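You operate a simulated robot arm through the tools that you are given. There is no shell and no other tool. Be economical: measure what you need, move in short steps, check, and stop when the job is done.

You are at the controls of a simulated two-armed robot. One attempt, no reset.

TASK
Put the five gram tint pan on the top of the small stand away on the layout bench top. Put the green jug on the drainer away on the shelf under the steel bench. Switch the brake lever off. Do these in any order. Set down upright: green jug. The brake lever goes to its stop.

Only the result counts: the job must be done as asked and must still hold three seconds after the hand-in. Knocking over, shifting, dropping, spilling or breaking anything else fails it.

THE ROBOT
Two 7-joint arms with two-finger parallel grippers on one trunk, on a base that drives. Base frame: it is fixed to the floor where the robot stands at the start and does not move with it; the origin is under the middle of the robot, x ahead of it, y to its left, z up. Lengths are in m, angles in rad, forces in N, time in s.
The left shoulder is at the start at [0.05, 0.177, 0.979], the right one opposite. With the tool pointing down near the work surface each hand reaches from about 0.1 to 0.68 m from the robot's upright axis, wherever it stands, measured 20 degrees to its own side. Places, roughly: brake lever [-5.9, -3, 0.9]; green jug [1.25, -5, 1]; layout bench top [-2.2, -5.2, 0.9]; shelf under the steel bench [2.2, -5.3, 0.4]. Payload 3.43 kg a hand.
The tool frame of a hand sits at the grasp point between the pads (the TCP): z along the fingers, y along the line on which they close. The tips reach 0.034 m beyond it. The gripper opens to 0.128 m. The fingers are 0.024 m wide and 0.012 m thick; the gripper's body (0.048 by 0.13 m) begins 0.096 m behind the TCP.
Orientation is that of the tool frame in the base frame, as a unit quaternion [w, x, y, z]. With the fingers straight down and closing along the base's y, the tool's x points along the base's -x, its y along +y and its z along -z.

THE INTERFACE
- The arms move only by the tool servo_tool. It takes "left_deltas", "right_deltas" or both (then of equal length, played together; a hand with none holds still); each is a list of rows, each an object of numbers (a shift or turn left out is 0, a gripper value left out holds the last): "tx", "ty", "tz": the shift along the tool's x, y, z in cm; "wx", "wy", "wz": the turn, a rotation vector about the tool's x, y, z in rad; "grip": the opening, from 0 (shut) to 1 (fully open). In form: [{"tx": .., "ty": .., "tz": .., "wx": .., "wy": .., "wz": .., "grip": ..}, ...]. A call has 1 to 12 rows; each row shifts and turns the commanded pose from where the row before left it, along the tool's axes as they then stand. Rows are played at 5 a second. More than 0.05 m and 0.15 rad between two rows, or a gripper value outside its range, and nothing of the call is played. A pose out of reach is approached as far as the arm can. The call stops where the force on the tool passes 40 N (or 10 N more than at its start, if that is more) or the arm is blocked; 0.2 s more then pass. Each finger travels about 0.108 m/s and halts on what it meets, pressing with about 40 N; the grip force reading is that of the motor and also rises with nothing between the fingers. The clock runs only during rows and for 0.2 s after the last one: add rows that do not move to give the fingers time. The reply holds the time, the measured pose of the TCP, the force on the tool along the base axes, the opening and the grip force, in the units named above and with some noise, with the torque about the TCP (base axes, N m) and any sound that the robot's microphone picked up, and new pictures: "pictures" is both (left out), scene, wrist or none (wrist: the cameras of the hands that moved).
- Cameras (640 x 400 px; columns grow to the right, rows downward): "scene" is now at [0.1515, 0.003, 1.1267]; the picture's right is [0.04, -1.00, 0.00], its down [-0.71, -0.03, -0.70] and it looks along [0.70, 0.03, -0.71] (base axes); focal length 266 px, centre (320, 200). "left" rides on the left gripper at [0.076, 0.011, -0.16] in its tool frame; the picture's right is [-0.15, 0.99, 0.00], its down [-0.88, -0.13, -0.46] and it looks along [-0.45, -0.07, 0.89] (tool axes); focal length 234 px, centre (320, 200). "right" rides on the right gripper at [0.076, -0.011, -0.16] in its tool frame; the picture's right is [0.15, 0.99, 0.00], its down [-0.88, 0.13, -0.46] and it looks along [-0.45, 0.07, 0.89] (tool axes); focal length 234 px, centre (320, 200). There is no depth. A picture from a camera that has moved, and an enlarged one, comes with that camera's place and axes in the base frame and with its lens.
- move_column(by): slides the trunk up (or, below 0, down) by that many m; the arms and the scene camera ride with it, the base frame stays. It gives what a move gives, with no picture.
- drive_base(legs): drives the robot by 1 to 6 legs, each [ahead, turn to the left] in m and rad, along the robot's own axes; the way and the turn of a leg run together, so that a leg with both is an arc; at most 1.5 m and 3.142 rad a leg. The arms and the cameras ride along, it lands a little off, and it stops where it bumps. It gives what a move gives, and a new picture of the scene camera.
- head_to(pan, tilt): turns the head with the scene camera to pan (to the left, within 1.396 rad either way) and tilt (down, from -0.506 to 1.204), counted from straight ahead of the robot. It gives what a move gives, and a new picture of the scene camera.
- enlarge(camera, box): a new picture of the part [left, top, right, bottom] of that camera's present view, enlarged. It takes no simulated time.
- job_done(): hands the job in; it is judged then, once.

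Go step by step. Nothing tells you exact positions but the pictures and the camera data: compare them with the known pose of the tool, close in by small moves and look again before you grip or let go. The budget is 165 turns and 260 pictures, counting those below and the enlarged ones. Unless the task says otherwise, let go and move clear before handing in, and close with one line.

The tools are called after "Emit:" as a command line: name --argument value ..., lists and objects as JSON in quotes. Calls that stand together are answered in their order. servo_tool: Moves the arms, as the interface text tells. Its arguments: {"type":"object","properties":{"left_deltas":{"type":"array","items":{"type":"object","properties":{"tx":{"type":"number"},"ty":{"type":"number"},"tz":{"type":"number"},"wx":{"type":"number"},"wy":{"type":"number"},"wz":{"type":"number"},"grip":{"type":"number"}}}},"right_deltas":{"type":"array","items":{"type":"object","properties":{"tx":{"type":"number"},"ty":{"type":"number"},"tz":{"type":"number"},"wx":{"type":"number"},"wy":{"type":"number"},"wz":{"type":"number"},"grip":{"type":"number"}}}},"pictures":{"type":"string","enum":["both","scene","wrist","none"]}},"required":[]} The other tools are called the same way: move_column (by) slides the trunk up or down; drive_base (legs) drives the base; head_to (pan, tilt) turns the head that bears the scene camera; enlarge (camera, box) takes an enlarged picture of a part of a camera's view; job_done () hands the job in.

At the start:

```text
time_s: 0.0
left_tcp_pos: [0.4634, 0.3308, 0.782]
left_tool_rot: [0.0, 0.0, 1.0, 0.001]
left_force: [0.2, -0.2, -0.2]
left_moment: [-0.01, 0.01, 0.02]
left_width: 0.128
left_grasp_force: 0.0
right_tcp_pos: [0.4827, -0.1609, 0.7531]
right_tool_rot: [0.0, 0.0, 1.0, -0.001]
right_force: [0.4, 0.0, 0.3]
right_moment: [-0.02, 0.02, -0.03]
right_width: 0.1279
right_grasp_force: 0.1
trunk travel left (down, up): [-0.15, 0.251]
robot x, y, heading: [0.0014, 0.0028, -0.002]
head pan, tilt: [0.044, 0.794]
```

scene: 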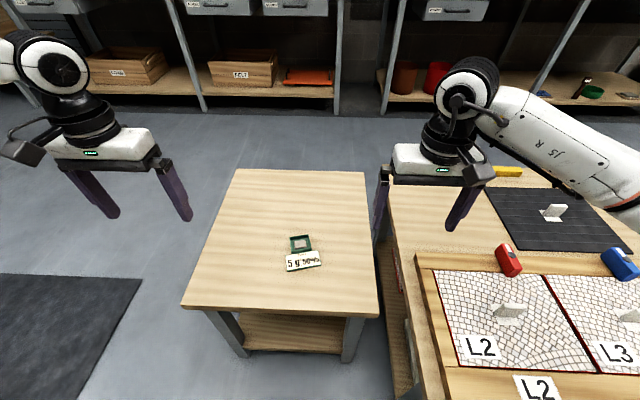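
right: 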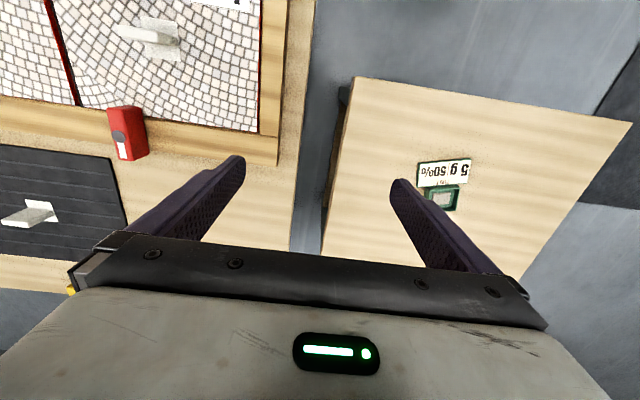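
left: 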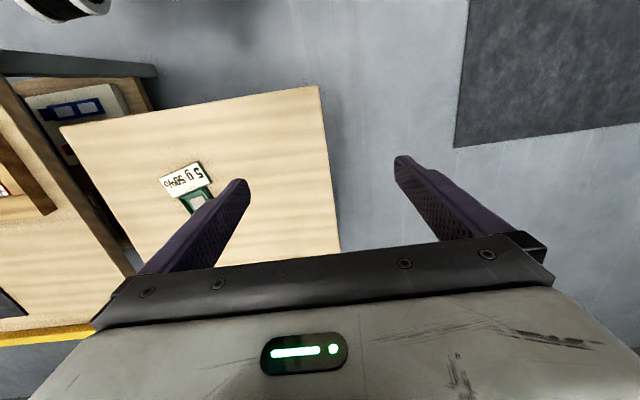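

The small stand is straight ahead with a small green pan and a "5 g 50%" label. I'll look closer at it first.

Emit:
enlarge --camera "scene" --box '[240, 200, 360, 290]'

Emit:
enlarge --camera "right" --box '[380, 130, 500, 230]'

```text
4.44 times, centred on (300, 245) of scene
camera zoom: at [0.1515, 0.003, 1.1267], right [0.04, -1.0, 0.0], down [-0.71, -0.03, -0.7], along [0.7, 0.03, -0.71], focal length 1180 px, centre (409, 0)
```

zoom: 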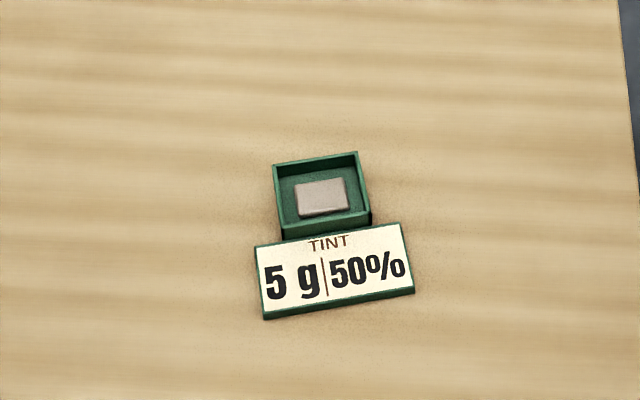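

```text
4.00 times, centred on (440, 180) of right
camera zoom: at [0.4054, -0.1711, 0.9128], right [-0.15, 0.99, 0.0], down [0.88, 0.13, 0.46], along [0.45, 0.07, -0.89], focal length 937 px, centre (-160, 280)
```

zoom: 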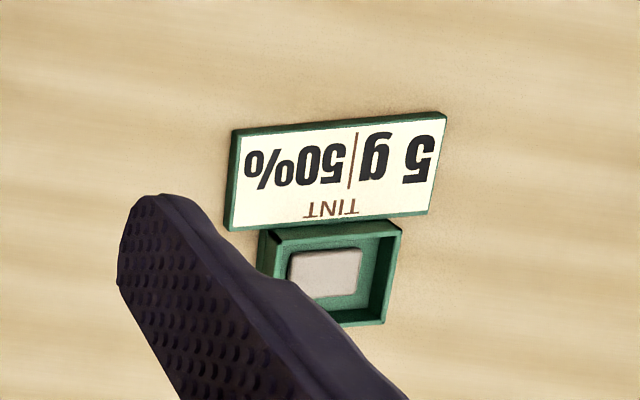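

The tray is at about (0.559, 0.074), on a stand top near z≈0.54, and is turned about 14° to the left. I'll bring the left hand above it.

Emit:
servo_tool --left_deltas '[{"tx": -1.37, "ty": -3.67, "tz": 1.1}, {"tx": -1.37, "ty": -3.67, "tz": 1.1}, {"tx": -1.37, "ty": -3.67, "tz": 1.1}, {"tx": -1.37, "ty": -3.67, "tz": 1.1}, {"tx": -1.37, "ty": -3.67, "tz": 1.1}, {"tx": -1.37, "ty": -3.67, "tz": 1.1}, {"tx": -1.37, "ty": -3.67, "tz": 1.1}, {"wz": -0.12}, {"wz": -0.12}, {}]' --pictures "both"

```text
time_s: 2.2
left_tcp_pos: [0.4787, 0.1742, 0.7458]
left_tool_rot: [0.0, -0.12, 0.993, 0.0]
left_force: [-0.5, 0.4, -0.6]
left_moment: [-0.01, 0.02, 0.01]
left_width: 0.128
left_grasp_force: 0.0
left hand out of reach, approached as far as the arm can: row 4, 5, 6, 7
right_tcp_pos: [0.4812, -0.1614, 0.7525]
right_tool_rot: [0.0, 0.0, 1.0, 0.0]
right_force: [0.4, -0.1, 0.4]
right_moment: [-0.02, 0.04, 0.0]
right_width: 0.1277
right_grasp_force: 0.0
trunk travel left (down, up): [-0.15, 0.251]
robot x, y, heading: [-0.0014, 0.0018, 0.001]
head pan, tilt: [0.044, 0.794]
camera scene: at [0.1515, 0.003, 1.1267], right [0.04, -1.0, 0.0], down [-0.71, -0.03, -0.7], along [0.7, 0.03, -0.71], focal length 266 px, centre (320, 200)
camera left: at [0.4024, 0.1668, 0.9065], right [-0.1, 1.0, 0.0], down [0.89, 0.08, 0.46], along [0.45, 0.04, -0.89], focal length 234 px, centre (320, 200)
```

scene: 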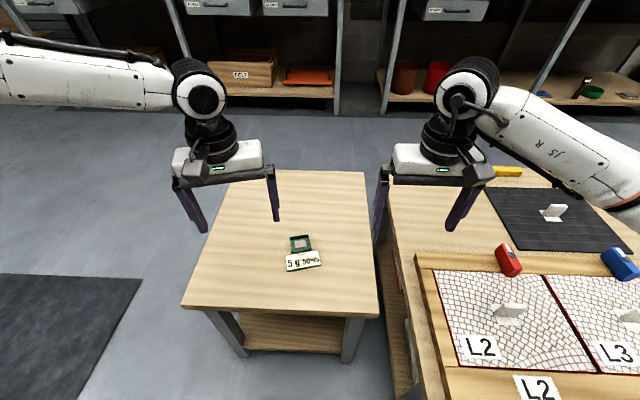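
left: 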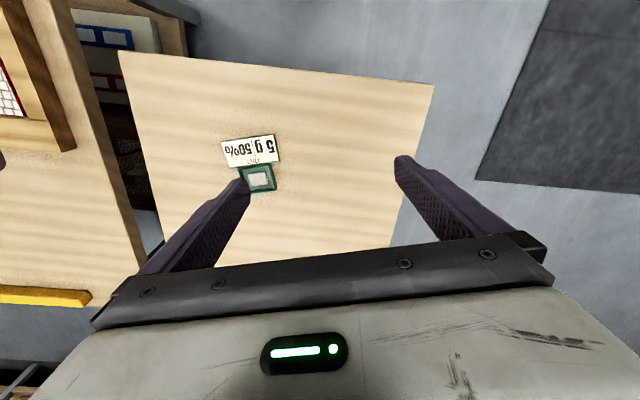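

The left hand can't reach that far across. I'll raise the right hand clear, lower the trunk and turn the base slightly to the right.

Emit:
servo_tool --right_deltas '[{"tz": -4, "tx": 2}, {"tz": -4, "tx": 2}, {"tz": -4, "tx": 2}, {"tz": -4, "tx": 2}, {}]' --pictures "none"

Emit:
drive_base --legs '[[0, -0.2]]'

Emit:
move_column --by -0.11

```text
time_s: 3.4
left_tcp_pos: [0.4804, 0.1743, 0.7462]
left_tool_rot: [0.0, -0.121, 0.993, 0.0]
left_force: [-0.4, -0.3, 0.2]
left_moment: [0.03, -0.02, 0.0]
left_width: 0.1277
left_grasp_force: 0.0
right_tcp_pos: [0.4023, -0.161, 0.9118]
right_tool_rot: [0.0, 0.0, 1.0, 0.0]
right_force: [-0.3, -0.7, 0.3]
right_moment: [0.0, -0.01, 0.01]
right_width: 0.1279
right_grasp_force: 0.0
trunk travel left (down, up): [-0.15, 0.251]
robot x, y, heading: [-0.0064, -0.0005, -0.001]
head pan, tilt: [0.044, 0.794]
```

```text
time_s: 4.5
left_tcp_pos: [0.5048, 0.0747, 0.7469]
left_tool_rot: [0.0, -0.021, 1.0, 0.0]
left_force: [-0.5, 0.8, -0.5]
left_moment: [0.0, 0.01, -0.03]
left_width: 0.1282
left_grasp_force: 0.2
right_tcp_pos: [0.3627, -0.2367, 0.9115]
right_tool_rot: [0.0, 0.1, 0.995, 0.0]
right_force: [-0.1, 0.3, 0.0]
right_moment: [0.04, 0.01, 0.01]
right_width: 0.1279
right_grasp_force: 0.1
trunk travel left (down, up): [-0.15, 0.251]
robot x, y, heading: [-0.0022, 0.0003, -0.195]
head pan, tilt: [0.044, 0.794]
camera scene: at [0.1492, -0.027, 1.1267], right [-0.15, -0.99, 0.0], down [-0.7, 0.11, -0.7], along [0.69, -0.11, -0.71], focal length 266 px, centre (320, 200)
```

scene: 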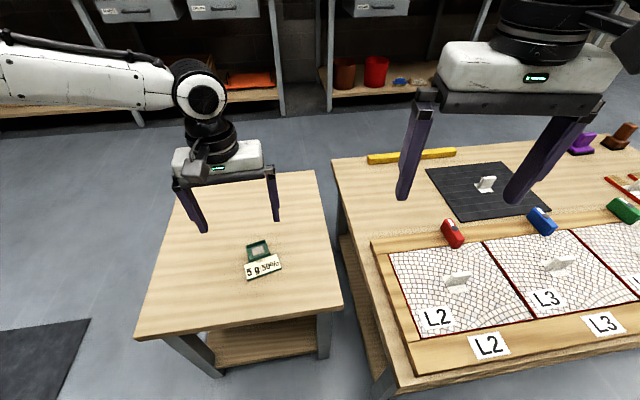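

```text
time_s: 6.0
left_tcp_pos: [0.5039, 0.0765, 0.6358]
left_tool_rot: [0.0, -0.021, 1.0, 0.0]
left_force: [0.5, -0.3, -0.8]
left_moment: [0.0, 0.01, 0.0]
left_width: 0.128
left_grasp_force: 0.0
right_tcp_pos: [0.3629, -0.2372, 0.802]
right_tool_rot: [0.001, 0.099, 0.995, 0.0]
right_force: [-0.1, -0.2, 0.2]
right_moment: [-0.03, 0.0, -0.02]
right_width: 0.128
right_grasp_force: 0.0
trunk travel left (down, up): [-0.04, 0.361]
robot x, y, heading: [0.0002, -0.0025, -0.2]
head pan, tilt: [0.044, 0.794]
```

The left hand is over the tray line now. I'll align the yaw and move ahead, then look.

Emit:
servo_tool --left_deltas '[{"tx": -2.5, "wz": -0.1}, {"tx": -2.5, "wz": -0.1}, {}, {}]' --pictures "both"

```text
time_s: 7.0
left_tcp_pos: [0.5418, 0.0975, 0.6426]
left_tool_rot: [0.0, -0.121, 0.993, -0.002]
left_force: [-0.1, -0.1, 0.1]
left_moment: [0.0, -0.03, -0.02]
left_width: 0.1282
left_grasp_force: 0.1
left hand out of reach, approached as far as the arm can: row 1, 2
right_tcp_pos: [0.3637, -0.2378, 0.8016]
right_tool_rot: [-0.001, 0.099, 0.995, -0.001]
right_force: [-0.5, -0.3, 0.3]
right_moment: [-0.01, -0.03, 0.01]
right_width: 0.128
right_grasp_force: 0.1
trunk travel left (down, up): [-0.04, 0.361]
robot x, y, heading: [0.0028, -0.0002, -0.2]
head pan, tilt: [0.044, 0.794]
camera scene: at [0.1492, -0.0268, 1.0167], right [-0.15, -0.99, 0.0], down [-0.7, 0.11, -0.7], along [0.69, -0.11, -0.71], focal length 266 px, centre (320, 200)
camera left: at [0.466, 0.0903, 0.8026], right [-0.1, 1.0, 0.0], down [0.89, 0.09, 0.46], along [0.45, 0.04, -0.89], focal length 234 px, centre (320, 200)
```

scene: 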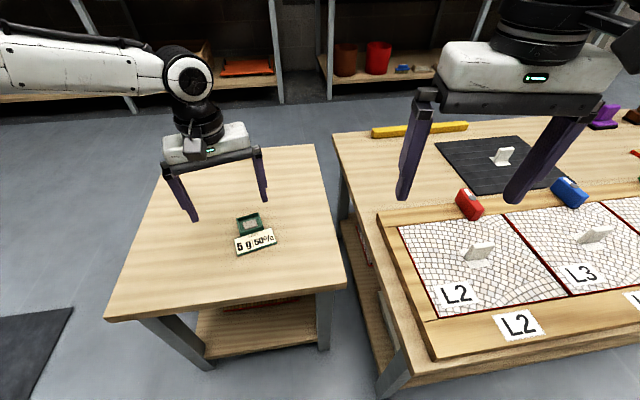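
left: 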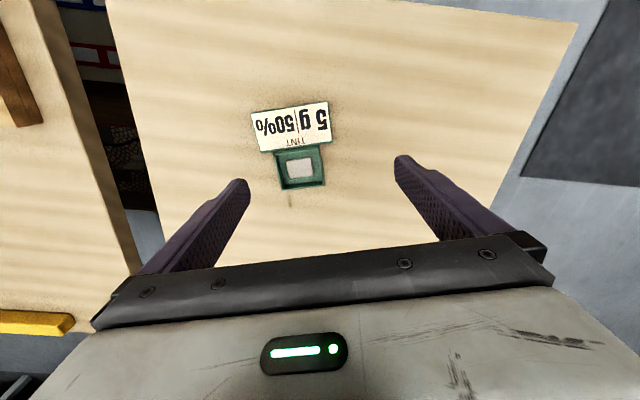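

The pan is confirmed at (0.559, 0.0745). I'll try closing the rest while going down.

Emit:
servo_tool --left_deltas '[{"tz": 1.2}, {"tx": -0.55, "ty": -1.3, "tz": 1.5}, {"tx": -0.55, "ty": -1.3, "tz": 1.0}, {}]' --pictures "wrist"

```text
time_s: 8.0
left_tcp_pos: [0.5403, 0.102, 0.6254]
left_tool_rot: [0.0, -0.121, 0.993, -0.001]
left_force: [0.2, -1.0, -0.3]
left_moment: [-0.02, 0.0, 0.02]
left_width: 0.1282
left_grasp_force: 0.0
left hand out of reach, approached as far as the arm can: row 1, 2, 3
right_tcp_pos: [0.363, -0.2383, 0.8017]
right_tool_rot: [0.0, 0.099, 0.995, 0.001]
right_force: [0.5, 0.3, -0.8]
right_moment: [0.0, 0.03, 0.02]
right_width: 0.1277
right_grasp_force: 0.1
trunk travel left (down, up): [-0.04, 0.361]
robot x, y, heading: [-0.0012, -0.0003, -0.197]
head pan, tilt: [0.044, 0.794]
camera left: at [0.4625, 0.0949, 0.7854], right [-0.09, 1.0, 0.0], down [0.89, 0.09, 0.46], along [0.45, 0.04, -0.89], focal length 234 px, centre (320, 200)
```

left: 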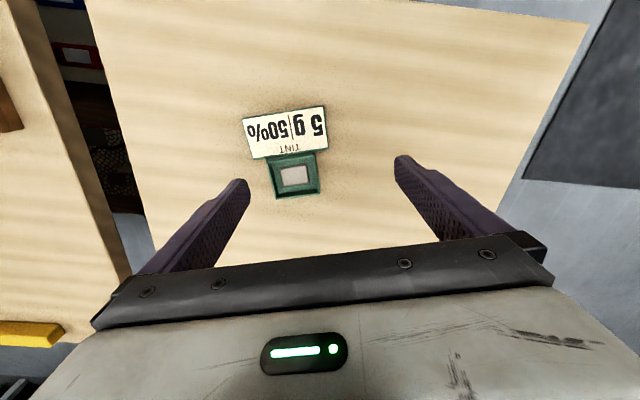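

The arm sits at its reach limit, so the base has to come nearer. I'll look down at the clearance ahead of the base first.

Emit:
head_to --pan 0.2 --tilt 1.2

```text
time_s: 8.8
left_tcp_pos: [0.5394, 0.1025, 0.6256]
left_tool_rot: [0.001, -0.121, 0.993, -0.001]
left_force: [0.1, -0.2, -0.1]
left_moment: [0.02, 0.02, 0.0]
left_width: 0.1278
left_grasp_force: 0.0
right_tcp_pos: [0.3623, -0.2375, 0.8015]
right_tool_rot: [-0.001, 0.099, 0.995, 0.0]
right_force: [-0.2, -0.5, 0.2]
right_moment: [-0.02, 0.03, 0.04]
right_width: 0.128
right_grasp_force: 0.0
trunk travel left (down, up): [-0.04, 0.361]
robot x, y, heading: [-0.0026, -0.0015, -0.196]
head pan, tilt: [0.201, 1.201]
camera scene: at [0.1253, -0.0142, 0.9887], right [0.0, -1.0, 0.0], down [-0.93, 0.0, -0.36], along [0.36, 0.0, -0.93], focal length 266 px, centre (320, 200)
```

scene: 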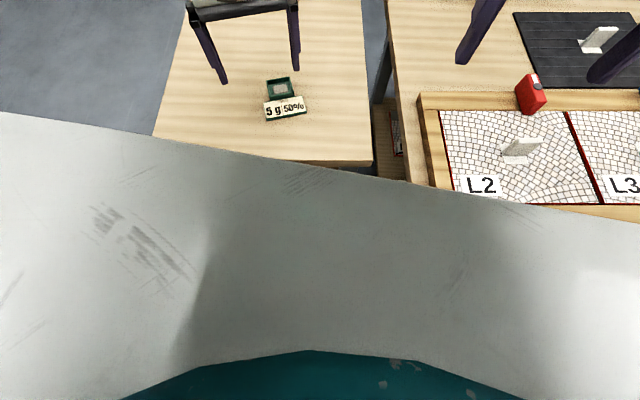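

The shell in that view is the chest, and the bench leg is close to the base, so driving ahead is risky. Instead I'll lower the trunk the last 4 cm and tilt the fingers outward for reach.

Emit:
servo_tool --left_deltas '[{"tz": -3.0}, {"wy": -0.12}, {"wy": -0.12}, {}]' --pictures "none"

Emit:
move_column --by -0.04

Emit:
head_to --pan 0.2 --tilt 0.8

```text
time_s: 9.8
left_tcp_pos: [0.5401, 0.1019, 0.6567]
left_tool_rot: [0.119, -0.119, 0.986, 0.013]
left_force: [-0.3, -0.6, 0.1]
left_moment: [0.02, 0.01, 0.0]
left_width: 0.128
left_grasp_force: 0.1
right_tcp_pos: [0.3623, -0.2376, 0.8021]
right_tool_rot: [0.0, 0.098, 0.995, -0.001]
right_force: [-0.4, -0.7, 0.0]
right_moment: [0.02, -0.01, -0.02]
right_width: 0.1279
right_grasp_force: 0.0
trunk travel left (down, up): [-0.04, 0.361]
robot x, y, heading: [0.0016, -0.0014, -0.196]
head pan, tilt: [0.201, 1.201]
```

```text
time_s: 10.7
left_tcp_pos: [0.54, 0.1018, 0.6159]
left_tool_rot: [0.119, -0.121, 0.985, 0.015]
left_force: [-0.6, -0.1, 0.3]
left_moment: [-0.03, -0.02, -0.02]
left_width: 0.1279
left_grasp_force: 0.1
right_tcp_pos: [0.3633, -0.2368, 0.7615]
right_tool_rot: [0.0, 0.099, 0.995, 0.0]
right_force: [-0.4, 0.2, -0.2]
right_moment: [0.0, 0.02, -0.04]
right_width: 0.128
right_grasp_force: 0.0
trunk travel left (down, up): [0.0, 0.401]
robot x, y, heading: [0.0006, 0.0003, -0.203]
head pan, tilt: [0.201, 1.201]
```

```text
time_s: 11.5
left_tcp_pos: [0.5391, 0.1018, 0.6162]
left_tool_rot: [0.12, -0.12, 0.985, 0.014]
left_force: [0.1, -0.3, 0.3]
left_moment: [0.01, -0.02, -0.04]
left_width: 0.1281
left_grasp_force: 0.0
right_tcp_pos: [0.3622, -0.2367, 0.7622]
right_tool_rot: [0.0, 0.099, 0.995, 0.0]
right_force: [-0.2, 0.1, 0.8]
right_moment: [-0.02, -0.02, -0.01]
right_width: 0.1282
right_grasp_force: 0.0
trunk travel left (down, up): [0.0, 0.401]
robot x, y, heading: [0.0012, 0.0005, -0.202]
head pan, tilt: [0.201, 0.799]
camera scene: at [0.15, -0.0141, 0.9763], right [0.0, -1.0, 0.0], down [-0.72, 0.0, -0.7], along [0.7, 0.0, -0.72], focal length 266 px, centre (320, 200)
```

scene: 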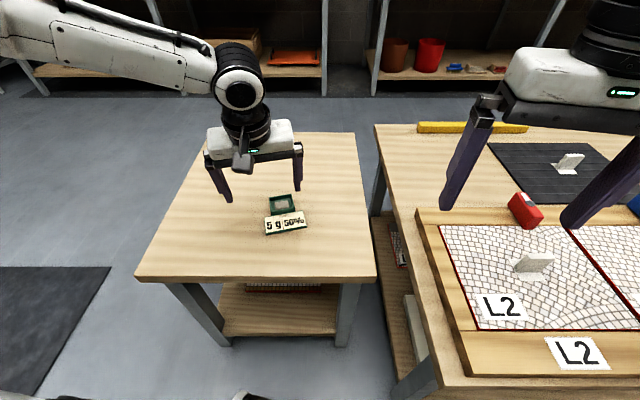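

Emit:
servo_tool --left_deltas '[{"tx": -0.63, "ty": -1.55, "tz": 0.15}, {"tx": -0.63, "ty": -1.55, "tz": 0.15}, {}]' --pictures "wrist"

Emit:
enlarge --camera "scene" --box '[200, 150, 360, 250]'

```text
time_s: 12.3
left_tcp_pos: [0.5557, 0.0836, 0.618]
left_tool_rot: [0.12, -0.12, 0.985, 0.014]
left_force: [-1.0, -0.2, 0.5]
left_moment: [-0.02, 0.02, -0.02]
left_width: 0.128
left_grasp_force: 0.0
left hand out of reach, approached as far as the arm can: row 2
right_tcp_pos: [0.3616, -0.2362, 0.7618]
right_tool_rot: [0.0, 0.099, 0.995, 0.0]
right_force: [0.2, 0.6, 0.1]
right_moment: [-0.05, 0.0, 0.0]
right_width: 0.1283
right_grasp_force: 0.1
trunk travel left (down, up): [0.0, 0.401]
robot x, y, heading: [0.0023, -0.0017, -0.199]
head pan, tilt: [0.201, 0.799]
camera left: at [0.444, 0.067, 0.7555], right [-0.1, 0.99, 0.03], down [0.76, 0.05, 0.65], along [0.65, 0.09, -0.76], focal length 234 px, centre (320, 200)
```

left: 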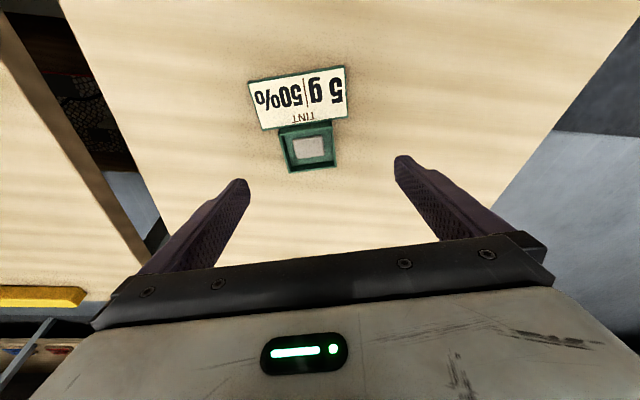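

```text
4.00 times, centred on (280, 200) of scene
camera zoom: at [0.15, -0.0141, 0.9764], right [0.0, -1.0, 0.0], down [-0.72, 0.0, -0.7], along [0.7, 0.0, -0.72], focal length 1062 px, centre (480, 200)
```

zoom: 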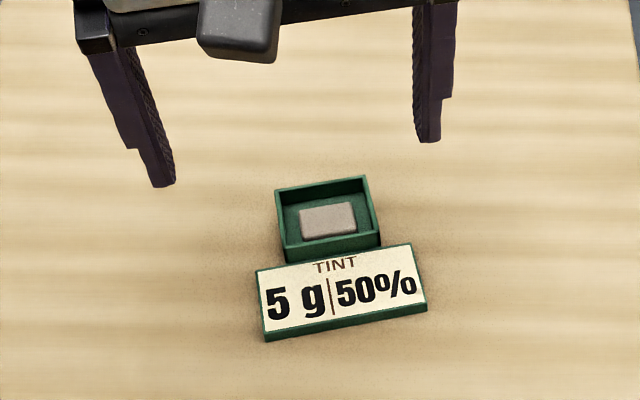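

Emit:
servo_tool --right_deltas '[{"tz": -3}, {"tz": -3}, {}]' --left_deltas '[{"wy": -0.1}, {"wy": -0.1}, {}]' --pictures "none"

Emit:
drive_base --legs '[[0, -0.05]]'

```text
time_s: 13.1
left_tcp_pos: [0.5553, 0.0837, 0.6191]
left_tool_rot: [0.218, -0.118, 0.968, 0.027]
left_force: [0.6, -0.2, -0.1]
left_moment: [-0.01, -0.02, -0.01]
left_width: 0.128
left_grasp_force: 0.1
right_tcp_pos: [0.3624, -0.2361, 0.8237]
right_tool_rot: [-0.001, 0.099, 0.995, 0.0]
right_force: [0.8, 0.1, -0.4]
right_moment: [-0.01, -0.01, 0.02]
right_width: 0.1283
right_grasp_force: 0.1
trunk travel left (down, up): [0.0, 0.401]
robot x, y, heading: [-0.003, 0.0027, -0.198]
head pan, tilt: [0.201, 0.799]
```

```text
time_s: 13.9
left_tcp_pos: [0.5591, 0.0563, 0.6184]
left_tool_rot: [0.217, -0.093, 0.972, 0.02]
left_force: [0.5, 0.5, 0.0]
left_moment: [0.0, -0.01, -0.03]
left_width: 0.128
left_grasp_force: 0.0
right_tcp_pos: [0.3516, -0.2547, 0.8222]
right_tool_rot: [0.0, 0.124, 0.992, 0.0]
right_force: [-0.3, 0.2, -0.3]
right_moment: [0.03, -0.02, 0.01]
right_width: 0.1279
right_grasp_force: 0.1
trunk travel left (down, up): [0.0, 0.401]
robot x, y, heading: [0.0017, -0.0016, -0.244]
head pan, tilt: [0.201, 0.799]
camera scene: at [0.1491, -0.0217, 0.9764], right [-0.05, -1.0, 0.0], down [-0.72, 0.03, -0.7], along [0.7, -0.03, -0.72], focal length 266 px, centre (320, 200)
```

scene: 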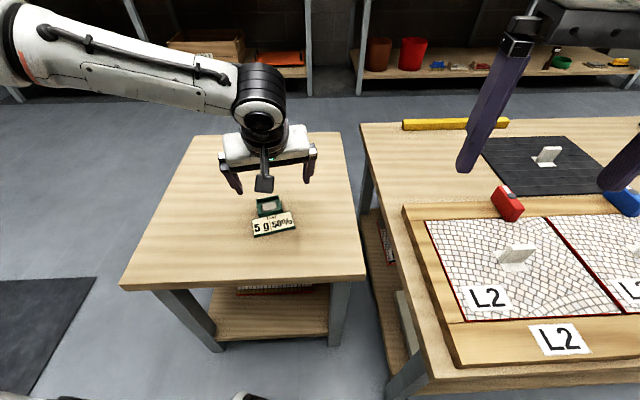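

Emit:
servo_tool --left_deltas '[{"ty": 1.75, "wz": -0.05}, {"tz": 1.0, "tx": 0.47}, {"tz": 1.0, "tx": 0.47}, {"tz": 1.0, "tx": 0.47}, {}]' --pictures "wrist"

Emit:
enlarge --camera "scene" --box '[190, 140, 350, 240]'

```text
time_s: 15.2
left_tcp_pos: [0.5565, 0.0719, 0.5843]
left_tool_rot: [0.218, -0.118, 0.969, 0.015]
left_force: [0.0, -0.2, 0.5]
left_moment: [-0.03, 0.03, 0.04]
left_width: 0.128
left_grasp_force: 0.0
right_tcp_pos: [0.3516, -0.2546, 0.8231]
right_tool_rot: [0.001, 0.125, 0.992, 0.001]
right_force: [0.5, -1.1, -0.7]
right_moment: [-0.01, -0.01, 0.0]
right_width: 0.128
right_grasp_force: 0.1
trunk travel left (down, up): [0.0, 0.401]
robot x, y, heading: [-0.0003, 0.0, -0.246]
head pan, tilt: [0.201, 0.799]
camera left: at [0.4201, 0.053, 0.6968], right [-0.1, 0.99, 0.04], down [0.61, 0.03, 0.79], along [0.78, 0.11, -0.61], focal length 234 px, centre (320, 200)
```

left: 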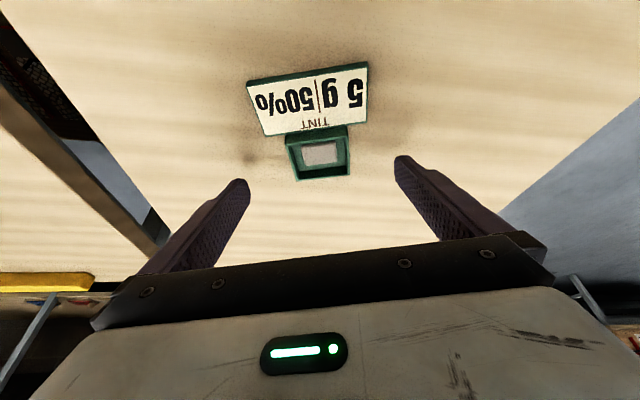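

```text
4.00 times, centred on (270, 190) of scene
camera zoom: at [0.1491, -0.0216, 0.9764], right [-0.05, -1.0, 0.0], down [-0.72, 0.03, -0.7], along [0.7, -0.03, -0.72], focal length 1062 px, centre (520, 240)
```

zoom: 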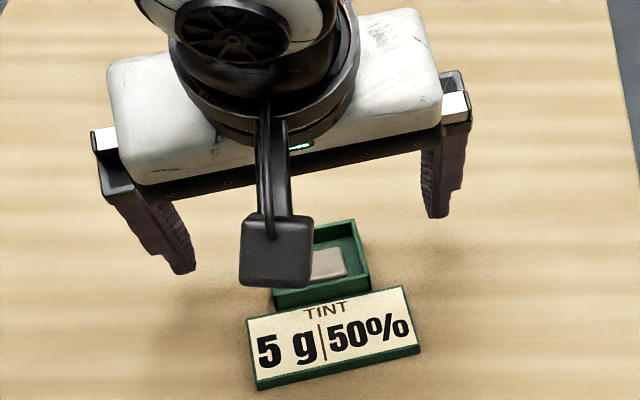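

Emit:
servo_tool --left_deltas '[{"tx": 0.6, "tz": 0.15, "ty": 0.1}, {"tx": 0.65, "tz": 0.2, "ty": 0.1}, {"grip": 0.6}, {}, {}]' --pictures "wrist"

Emit:
enlarge --camera "scene" --box '[190, 140, 350, 240]'

```text
time_s: 16.4
left_tcp_pos: [0.5458, 0.071, 0.577]
left_tool_rot: [0.218, -0.118, 0.969, 0.015]
left_force: [-0.2, -0.1, -0.6]
left_moment: [0.0, -0.03, 0.03]
left_width: 0.0763
left_grasp_force: 0.0
right_tcp_pos: [0.3509, -0.2554, 0.8225]
right_tool_rot: [0.001, 0.124, 0.992, 0.0]
right_force: [0.3, -0.2, -0.3]
right_moment: [0.02, -0.03, -0.01]
right_width: 0.1281
right_grasp_force: 0.0
trunk travel left (down, up): [0.0, 0.401]
robot x, y, heading: [-0.0042, -0.0015, -0.248]
head pan, tilt: [0.201, 0.799]
camera left: at [0.4098, 0.0527, 0.6885], right [-0.1, 0.99, 0.04], down [0.61, 0.03, 0.79], along [0.78, 0.11, -0.61], focal length 234 px, centre (320, 200)
```

left: 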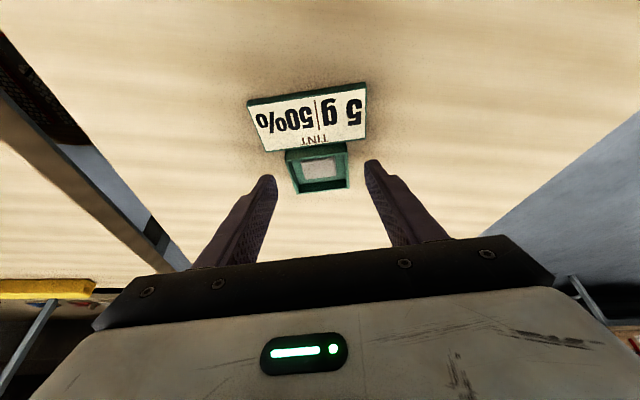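

```text
4.00 times, centred on (270, 190) of scene
camera zoom: at [0.1491, -0.0216, 0.9764], right [-0.05, -1.0, 0.0], down [-0.72, 0.03, -0.7], along [0.7, -0.03, -0.72], focal length 1062 px, centre (520, 240)
```

zoom: 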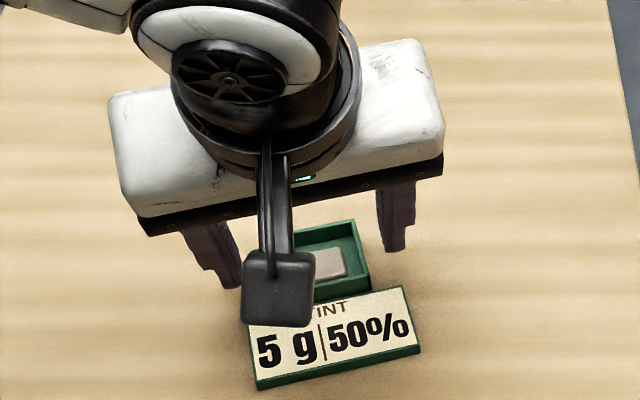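

Emit:
servo_tool --left_deltas '[{"tx": 0.13, "tz": 0.27}, {"tx": 0.13, "tz": 0.27}, {}]' --pictures "wrist"

Emit:
enlarge --camera "left" --box '[230, 80, 410, 200]'

```text
time_s: 17.1
left_tcp_pos: [0.5453, 0.0709, 0.5712]
left_tool_rot: [0.218, -0.118, 0.969, 0.015]
left_force: [-0.6, 0.9, -0.1]
left_moment: [0.01, 0.0, -0.02]
left_width: 0.0768
left_grasp_force: 0.0
right_tcp_pos: [0.3507, -0.2536, 0.8228]
right_tool_rot: [0.0, 0.124, 0.992, -0.001]
right_force: [0.9, -0.1, 0.2]
right_moment: [0.01, -0.02, 0.02]
right_width: 0.128
right_grasp_force: 0.0
trunk travel left (down, up): [0.0, 0.401]
robot x, y, heading: [-0.0008, 0.0034, -0.247]
head pan, tilt: [0.201, 0.799]
camera left: at [0.4096, 0.0525, 0.6826], right [-0.1, 0.99, 0.04], down [0.61, 0.03, 0.79], along [0.78, 0.11, -0.61], focal length 234 px, centre (320, 200)
```

left: 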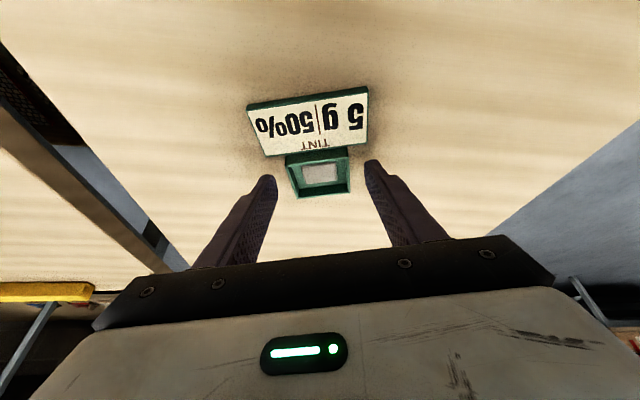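

```text
3.33 times, centred on (320, 140) of left
camera zoom: at [0.4096, 0.0525, 0.6826], right [-0.1, 0.99, 0.04], down [0.61, 0.03, 0.79], along [0.78, 0.11, -0.61], focal length 781 px, centre (320, 400)
```

zoom: 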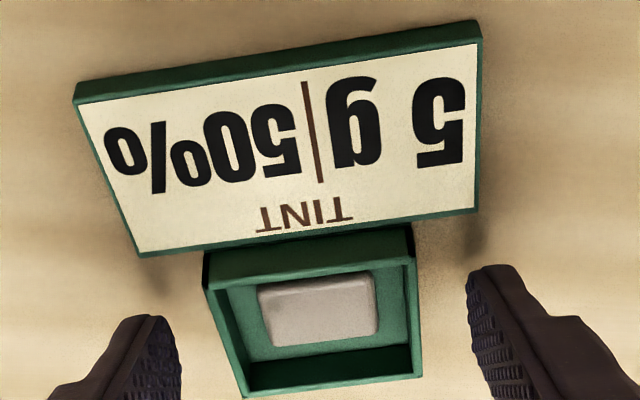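

The tray lies between the tips, so I'll close on it.

Emit:
servo_tool --left_deltas '[{"grip": 0.5}, {"grip": 0.4}, {"grip": 0.3}, {"grip": 0.3}, {}]' --pictures "wrist"

```text
time_s: 18.4
left_tcp_pos: [0.5452, 0.0712, 0.5706]
left_tool_rot: [0.218, -0.118, 0.969, 0.014]
left_force: [-0.6, -0.4, 0.3]
left_moment: [-0.03, -0.03, 0.04]
left_width: 0.0531
left_grasp_force: 39.8
right_tcp_pos: [0.3515, -0.2538, 0.8224]
right_tool_rot: [0.0, 0.124, 0.992, 0.0]
right_force: [-0.1, -0.4, 0.3]
right_moment: [0.04, -0.03, -0.02]
right_width: 0.128
right_grasp_force: 0.1
trunk travel left (down, up): [0.0, 0.401]
robot x, y, heading: [-0.0022, 0.0009, -0.249]
head pan, tilt: [0.201, 0.799]
camera left: at [0.4096, 0.0525, 0.6826], right [-0.1, 0.99, 0.04], down [0.61, 0.03, 0.79], along [0.78, 0.11, -0.61], focal length 234 px, centre (320, 200)
```

left: 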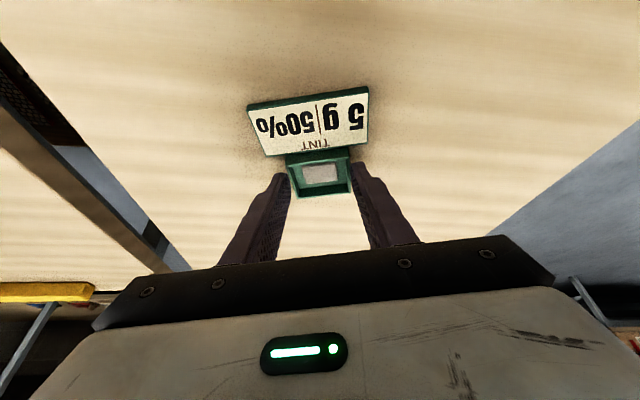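

Gripped at 5.3 cm. I'll lift straight up.

Emit:
servo_tool --left_deltas '[{"tx": -0.43, "tz": -0.9}, {"tx": -0.43, "tz": -0.9}, {"tx": -0.86, "tz": -1.8}, {"tx": -0.86, "tz": -1.8}, {}]' --pictures "both"

```text
time_s: 19.6
left_tcp_pos: [0.5465, 0.0729, 0.6308]
left_tool_rot: [0.218, -0.118, 0.969, 0.016]
left_force: [0.4, -0.2, 0.1]
left_moment: [0.0, 0.01, 0.01]
left_width: 0.0383
left_grasp_force: 0.0
right_tcp_pos: [0.3504, -0.2549, 0.8217]
right_tool_rot: [0.0, 0.123, 0.992, 0.0]
right_force: [0.2, 0.4, 0.2]
right_moment: [-0.01, 0.02, -0.01]
right_width: 0.1281
right_grasp_force: 0.0
trunk travel left (down, up): [0.0, 0.401]
robot x, y, heading: [-0.0005, -0.0002, -0.248]
head pan, tilt: [0.201, 0.799]
camera scene: at [0.1491, -0.0216, 0.9764], right [-0.05, -1.0, 0.0], down [-0.72, 0.03, -0.7], along [0.7, -0.03, -0.72], focal length 266 px, centre (320, 200)
camera left: at [0.4096, 0.054, 0.7428], right [-0.1, 0.99, 0.04], down [0.61, 0.03, 0.79], along [0.78, 0.11, -0.61], focal length 234 px, centre (320, 200)
```

scene: 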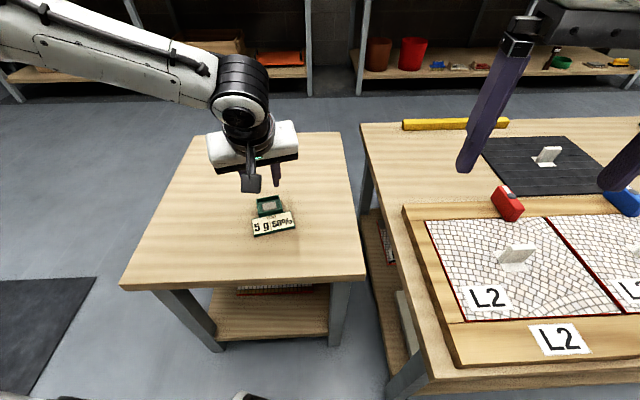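
left: 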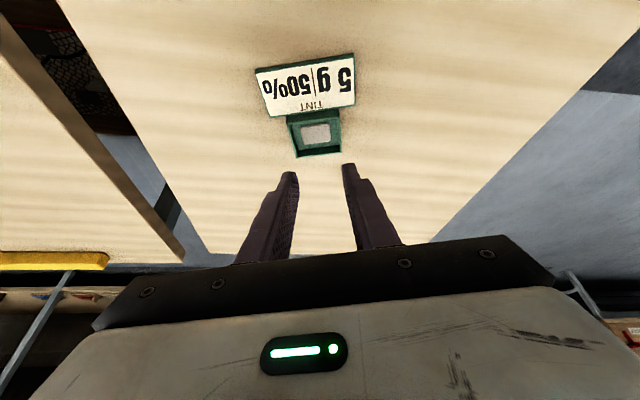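

The tips only caught the rim and slipped; the pan is still in place, and the stand top is lower than I took it to be. I'll reopen and go deeper.

Emit:
servo_tool --left_deltas '[{"grip": 0.7}, {}, {"tx": 0.48, "tz": 1.81}, {"tx": 0.48, "tz": 1.81}, {"tx": 0.48, "tz": 1.81}, {}]' --pictures "wrist"

Emit:
enlarge --camera "left" --box '[230, 100, 410, 220]'

Emit:
servo_tool --left_deltas '[{"tx": 0.13, "tz": 0.27}, {"tx": 0.13, "tz": 0.27}, {}]' --pictures "none"

```text
time_s: 20.9
left_tcp_pos: [0.5563, 0.0733, 0.5744]
left_tool_rot: [0.218, -0.118, 0.969, 0.015]
left_force: [0.4, 0.2, 0.2]
left_moment: [-0.01, 0.01, 0.02]
left_width: 0.0897
left_grasp_force: 0.2
right_tcp_pos: [0.3502, -0.2554, 0.8217]
right_tool_rot: [0.0, 0.124, 0.992, 0.0]
right_force: [0.9, -0.1, 0.1]
right_moment: [0.01, -0.04, 0.01]
right_width: 0.128
right_grasp_force: 0.1
trunk travel left (down, up): [0.0, 0.401]
robot x, y, heading: [0.0005, 0.0026, -0.244]
head pan, tilt: [0.201, 0.799]
camera left: at [0.4197, 0.0547, 0.6869], right [-0.1, 0.99, 0.04], down [0.61, 0.03, 0.79], along [0.78, 0.11, -0.61], focal length 234 px, centre (320, 200)
```

left: 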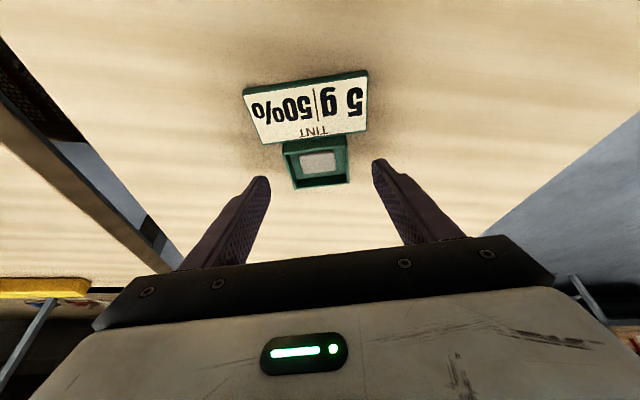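

```text
3.33 times, centred on (320, 160) of left
camera zoom: at [0.4197, 0.0547, 0.6869], right [-0.1, 0.99, 0.04], down [0.61, 0.03, 0.79], along [0.78, 0.11, -0.61], focal length 781 px, centre (320, 333)
```

zoom: 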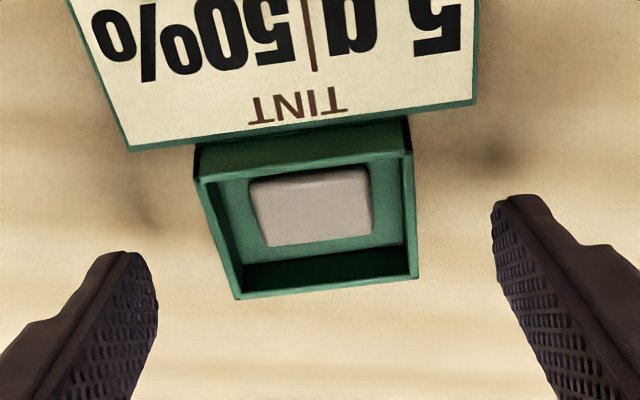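

```text
time_s: 21.8
left_tcp_pos: [0.5557, 0.0752, 0.5692]
left_tool_rot: [0.218, -0.118, 0.969, 0.015]
left_force: [-0.2, 0.3, -0.2]
left_moment: [-0.01, 0.01, 0.02]
left_width: 0.0898
left_grasp_force: 0.1
right_tcp_pos: [0.3521, -0.2547, 0.8225]
right_tool_rot: [0.0, 0.124, 0.992, 0.0]
right_force: [0.8, -0.1, 0.3]
right_moment: [-0.03, 0.0, 0.01]
right_width: 0.1281
right_grasp_force: 0.1
trunk travel left (down, up): [0.0, 0.401]
robot x, y, heading: [-0.0014, -0.0035, -0.247]
head pan, tilt: [0.201, 0.799]
```

Still no contact; continuing down in small steps.

Emit:
servo_tool --left_deltas '[{"tx": 0.13, "tz": 0.27}, {"tx": 0.13, "tz": 0.27}, {"tx": 0.13, "tz": 0.27}, {}]' --pictures "wrist"

Emit:
enlarge --camera "left" --box '[230, 110, 410, 230]'

```text
time_s: 22.8
left_tcp_pos: [0.5548, 0.0769, 0.563]
left_tool_rot: [0.218, -0.118, 0.969, 0.013]
left_force: [-0.6, -0.4, 0.1]
left_moment: [0.0, 0.0, -0.03]
left_width: 0.0899
left_grasp_force: 0.0
left hand out of reach, approached as far as the arm can: row 2
right_tcp_pos: [0.3507, -0.2549, 0.8228]
right_tool_rot: [0.0, 0.123, 0.992, 0.0]
right_force: [0.4, 0.5, 0.0]
right_moment: [-0.01, -0.03, 0.01]
right_width: 0.1278
right_grasp_force: 0.1
trunk travel left (down, up): [0.0, 0.401]
robot x, y, heading: [-0.0003, 0.001, -0.247]
head pan, tilt: [0.201, 0.799]
camera left: at [0.4185, 0.0589, 0.6749], right [-0.1, 0.99, 0.04], down [0.61, 0.03, 0.79], along [0.78, 0.1, -0.61], focal length 234 px, centre (320, 200)
```

left: 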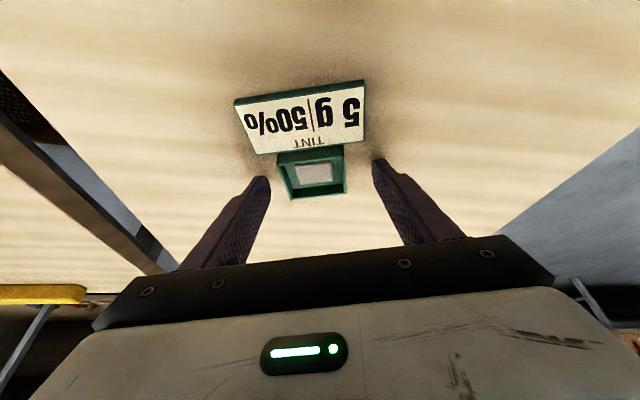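

```text
3.33 times, centred on (320, 170) of left
camera zoom: at [0.4185, 0.0589, 0.6749], right [-0.1, 0.99, 0.04], down [0.61, 0.03, 0.79], along [0.78, 0.1, -0.61], focal length 781 px, centre (320, 300)
```

zoom: 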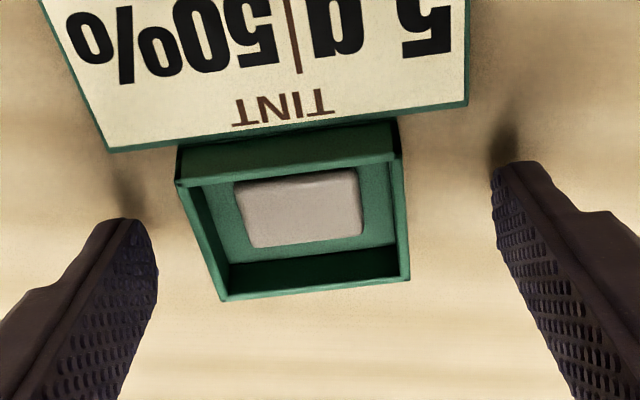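

Emit:
servo_tool --left_deltas '[{"grip": 0.85}, {"ty": 0.7}, {}]' --pictures "none"

Emit:
drive_base --legs '[[0, -0.04]]'

```text
time_s: 23.6
left_tcp_pos: [0.5538, 0.0832, 0.5631]
left_tool_rot: [0.219, -0.117, 0.969, 0.015]
left_force: [0.4, -0.9, -0.7]
left_moment: [-0.01, -0.02, 0.03]
left_width: 0.1086
left_grasp_force: 0.0
right_tcp_pos: [0.3513, -0.255, 0.8234]
right_tool_rot: [0.001, 0.124, 0.992, 0.001]
right_force: [0.3, -1.3, -0.1]
right_moment: [0.01, 0.02, -0.01]
right_width: 0.128
right_grasp_force: 0.0
trunk travel left (down, up): [0.0, 0.401]
robot x, y, heading: [-0.002, -0.001, -0.247]
head pan, tilt: [0.201, 0.799]
```

```text
time_s: 24.3
left_tcp_pos: [0.5555, 0.0609, 0.5628]
left_tool_rot: [0.218, -0.098, 0.971, 0.01]
left_force: [-0.2, 0.3, -0.3]
left_moment: [0.0, 0.02, -0.02]
left_width: 0.109
left_grasp_force: 0.0
right_tcp_pos: [0.3403, -0.2682, 0.8222]
right_tool_rot: [0.0, 0.143, 0.99, 0.0]
right_force: [0.2, 1.0, -0.6]
right_moment: [0.0, 0.0, -0.01]
right_width: 0.128
right_grasp_force: 0.0
trunk travel left (down, up): [0.0, 0.401]
robot x, y, heading: [0.0001, -0.0012, -0.288]
head pan, tilt: [0.201, 0.799]
camera scene: at [0.1481, -0.0275, 0.9764], right [-0.09, -1.0, 0.0], down [-0.71, 0.06, -0.7], along [0.69, -0.06, -0.72], focal length 266 px, centre (320, 200)
```

scene: 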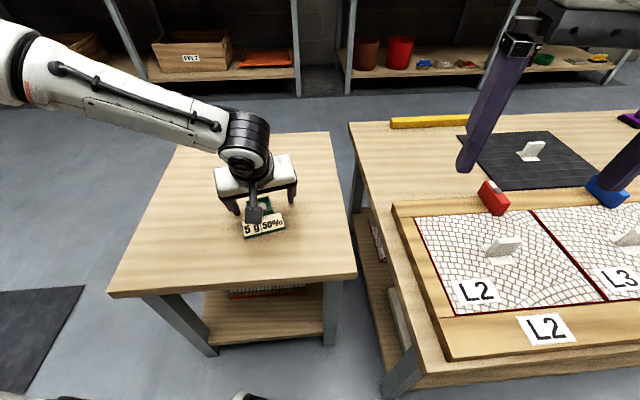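

Emit:
servo_tool --left_deltas '[{"ty": 1.2, "wz": -0.04}, {"tx": 0.13, "tz": 0.27}, {"tx": 0.13, "tz": 0.27}, {"tx": 0.13, "tz": 0.27}, {}]' --pictures "wrist"

Emit:
enlarge --camera "left" --box '[230, 110, 410, 230]'

```text
time_s: 25.7
left_tcp_pos: [0.5542, 0.0714, 0.5572]
left_tool_rot: [0.222, -0.119, 0.968, 0.006]
left_force: [-11.6, 1.7, 21.2]
left_moment: [1.24, 0.6, 0.64]
left_width: 0.1107
left_grasp_force: 2.0
right_tcp_pos: [0.3394, -0.2683, 0.8239]
right_tool_rot: [0.002, 0.144, 0.99, 0.001]
right_force: [-0.4, -0.2, 0.8]
right_moment: [-0.03, 0.02, -0.01]
right_width: 0.1281
right_grasp_force: 0.1
trunk travel left (down, up): [0.0, 0.401]
robot x, y, heading: [-0.0022, 0.0014, -0.288]
head pan, tilt: [0.201, 0.799]
stopped in row 5 (left hand): the force on the tool passed its limit (the readings are from after the stop); the commanded pose is now the measured one
camera left: at [0.416, 0.0555, 0.669], right [-0.1, 0.99, 0.02], down [0.6, 0.04, 0.8], along [0.79, 0.09, -0.61], focal length 234 px, centre (320, 200)
```

left: 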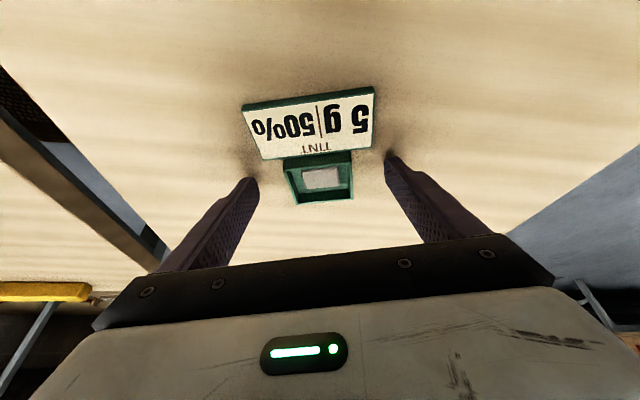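

```text
3.33 times, centred on (320, 170) of left
camera zoom: at [0.416, 0.0555, 0.669], right [-0.1, 0.99, 0.02], down [0.6, 0.04, 0.8], along [0.79, 0.09, -0.61], focal length 781 px, centre (320, 300)
```

zoom: 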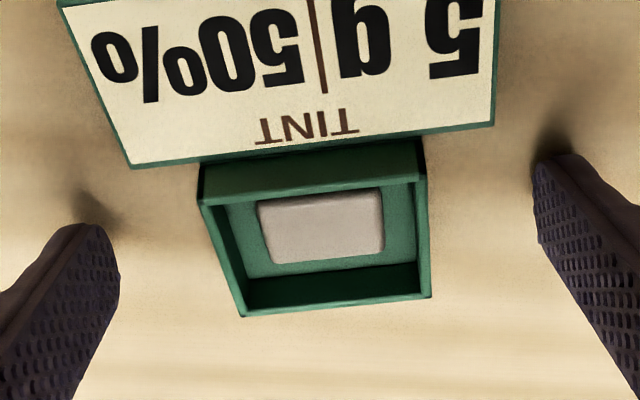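

Contact with the stand top is at TCP z≈0.557. I'll back off 3 mm and close.

Emit:
servo_tool --left_deltas '[{"tx": 0.05, "tz": -0.35}, {"grip": 0.6}, {"grip": 0.45}, {"grip": 0.3}, {"grip": 0.2}, {}]' --pictures "wrist"

Emit:
enlarge --camera "left" --box '[230, 110, 410, 230]'

```text
time_s: 27.1
left_tcp_pos: [0.5514, 0.0728, 0.5577]
left_tool_rot: [0.22, -0.118, 0.968, 0.006]
left_force: [0.7, -0.2, 0.8]
left_moment: [0.02, -0.03, 0.01]
left_width: 0.0538
left_grasp_force: 40.1
right_tcp_pos: [0.3401, -0.2675, 0.8229]
right_tool_rot: [0.0, 0.143, 0.99, -0.001]
right_force: [0.3, 0.3, 0.8]
right_moment: [0.02, -0.04, -0.01]
right_width: 0.1279
right_grasp_force: 0.1
trunk travel left (down, up): [0.0, 0.401]
robot x, y, heading: [0.001, 0.0026, -0.287]
head pan, tilt: [0.201, 0.799]
camera left: at [0.4154, 0.0555, 0.6694], right [-0.1, 0.99, 0.02], down [0.61, 0.04, 0.79], along [0.79, 0.09, -0.61], focal length 234 px, centre (320, 200)
```

left: 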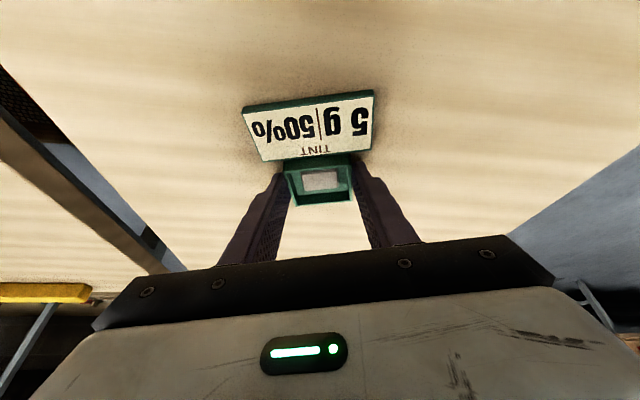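

```text
3.33 times, centred on (320, 170) of left
camera zoom: at [0.4154, 0.0555, 0.6694], right [-0.1, 0.99, 0.02], down [0.61, 0.04, 0.79], along [0.79, 0.09, -0.61], focal length 781 px, centre (320, 300)
```

zoom: 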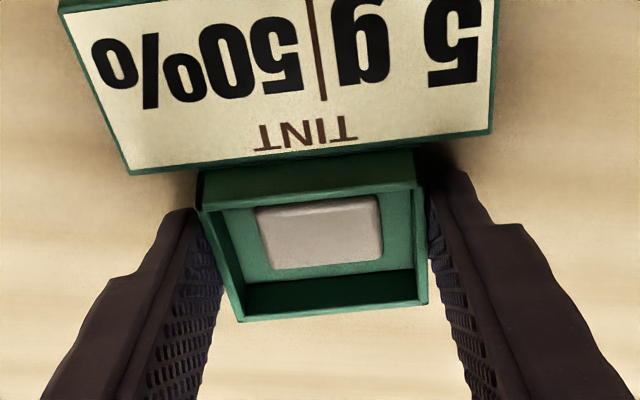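

A firm grip, deeper this time. I'll lift with the trunk.

Emit:
move_column --by 0.08

Emit:
enlarge --camera "left" --box '[200, 80, 440, 240]'

```text
time_s: 28.2
left_tcp_pos: [0.552, 0.0718, 0.6383]
left_tool_rot: [0.22, -0.118, 0.968, 0.007]
left_force: [-0.2, -0.4, -1.1]
left_moment: [0.02, -0.04, -0.01]
left_width: 0.0539
left_grasp_force: 40.2
right_tcp_pos: [0.3401, -0.2678, 0.9024]
right_tool_rot: [0.0, 0.143, 0.99, 0.0]
right_force: [-0.1, 0.5, -0.1]
right_moment: [0.0, -0.02, -0.01]
right_width: 0.1281
right_grasp_force: 0.1
trunk travel left (down, up): [-0.08, 0.321]
robot x, y, heading: [-0.0011, 0.0016, -0.288]
head pan, tilt: [0.201, 0.799]
```

```text
2.50 times, centred on (320, 160) of left
camera zoom: at [0.4155, 0.0556, 0.7494], right [-0.1, 0.99, 0.02], down [0.61, 0.04, 0.79], along [0.79, 0.09, -0.61], focal length 585 px, centre (320, 300)
```

zoom: 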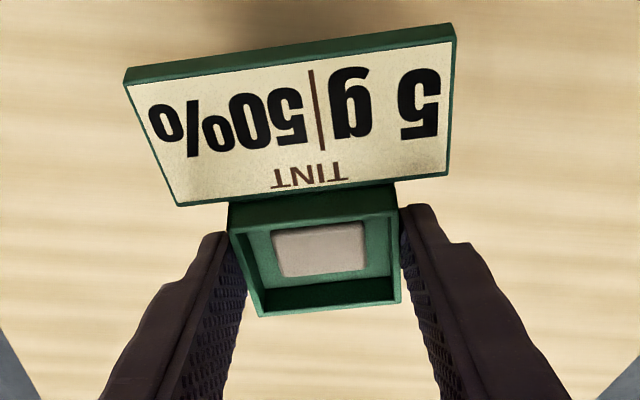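

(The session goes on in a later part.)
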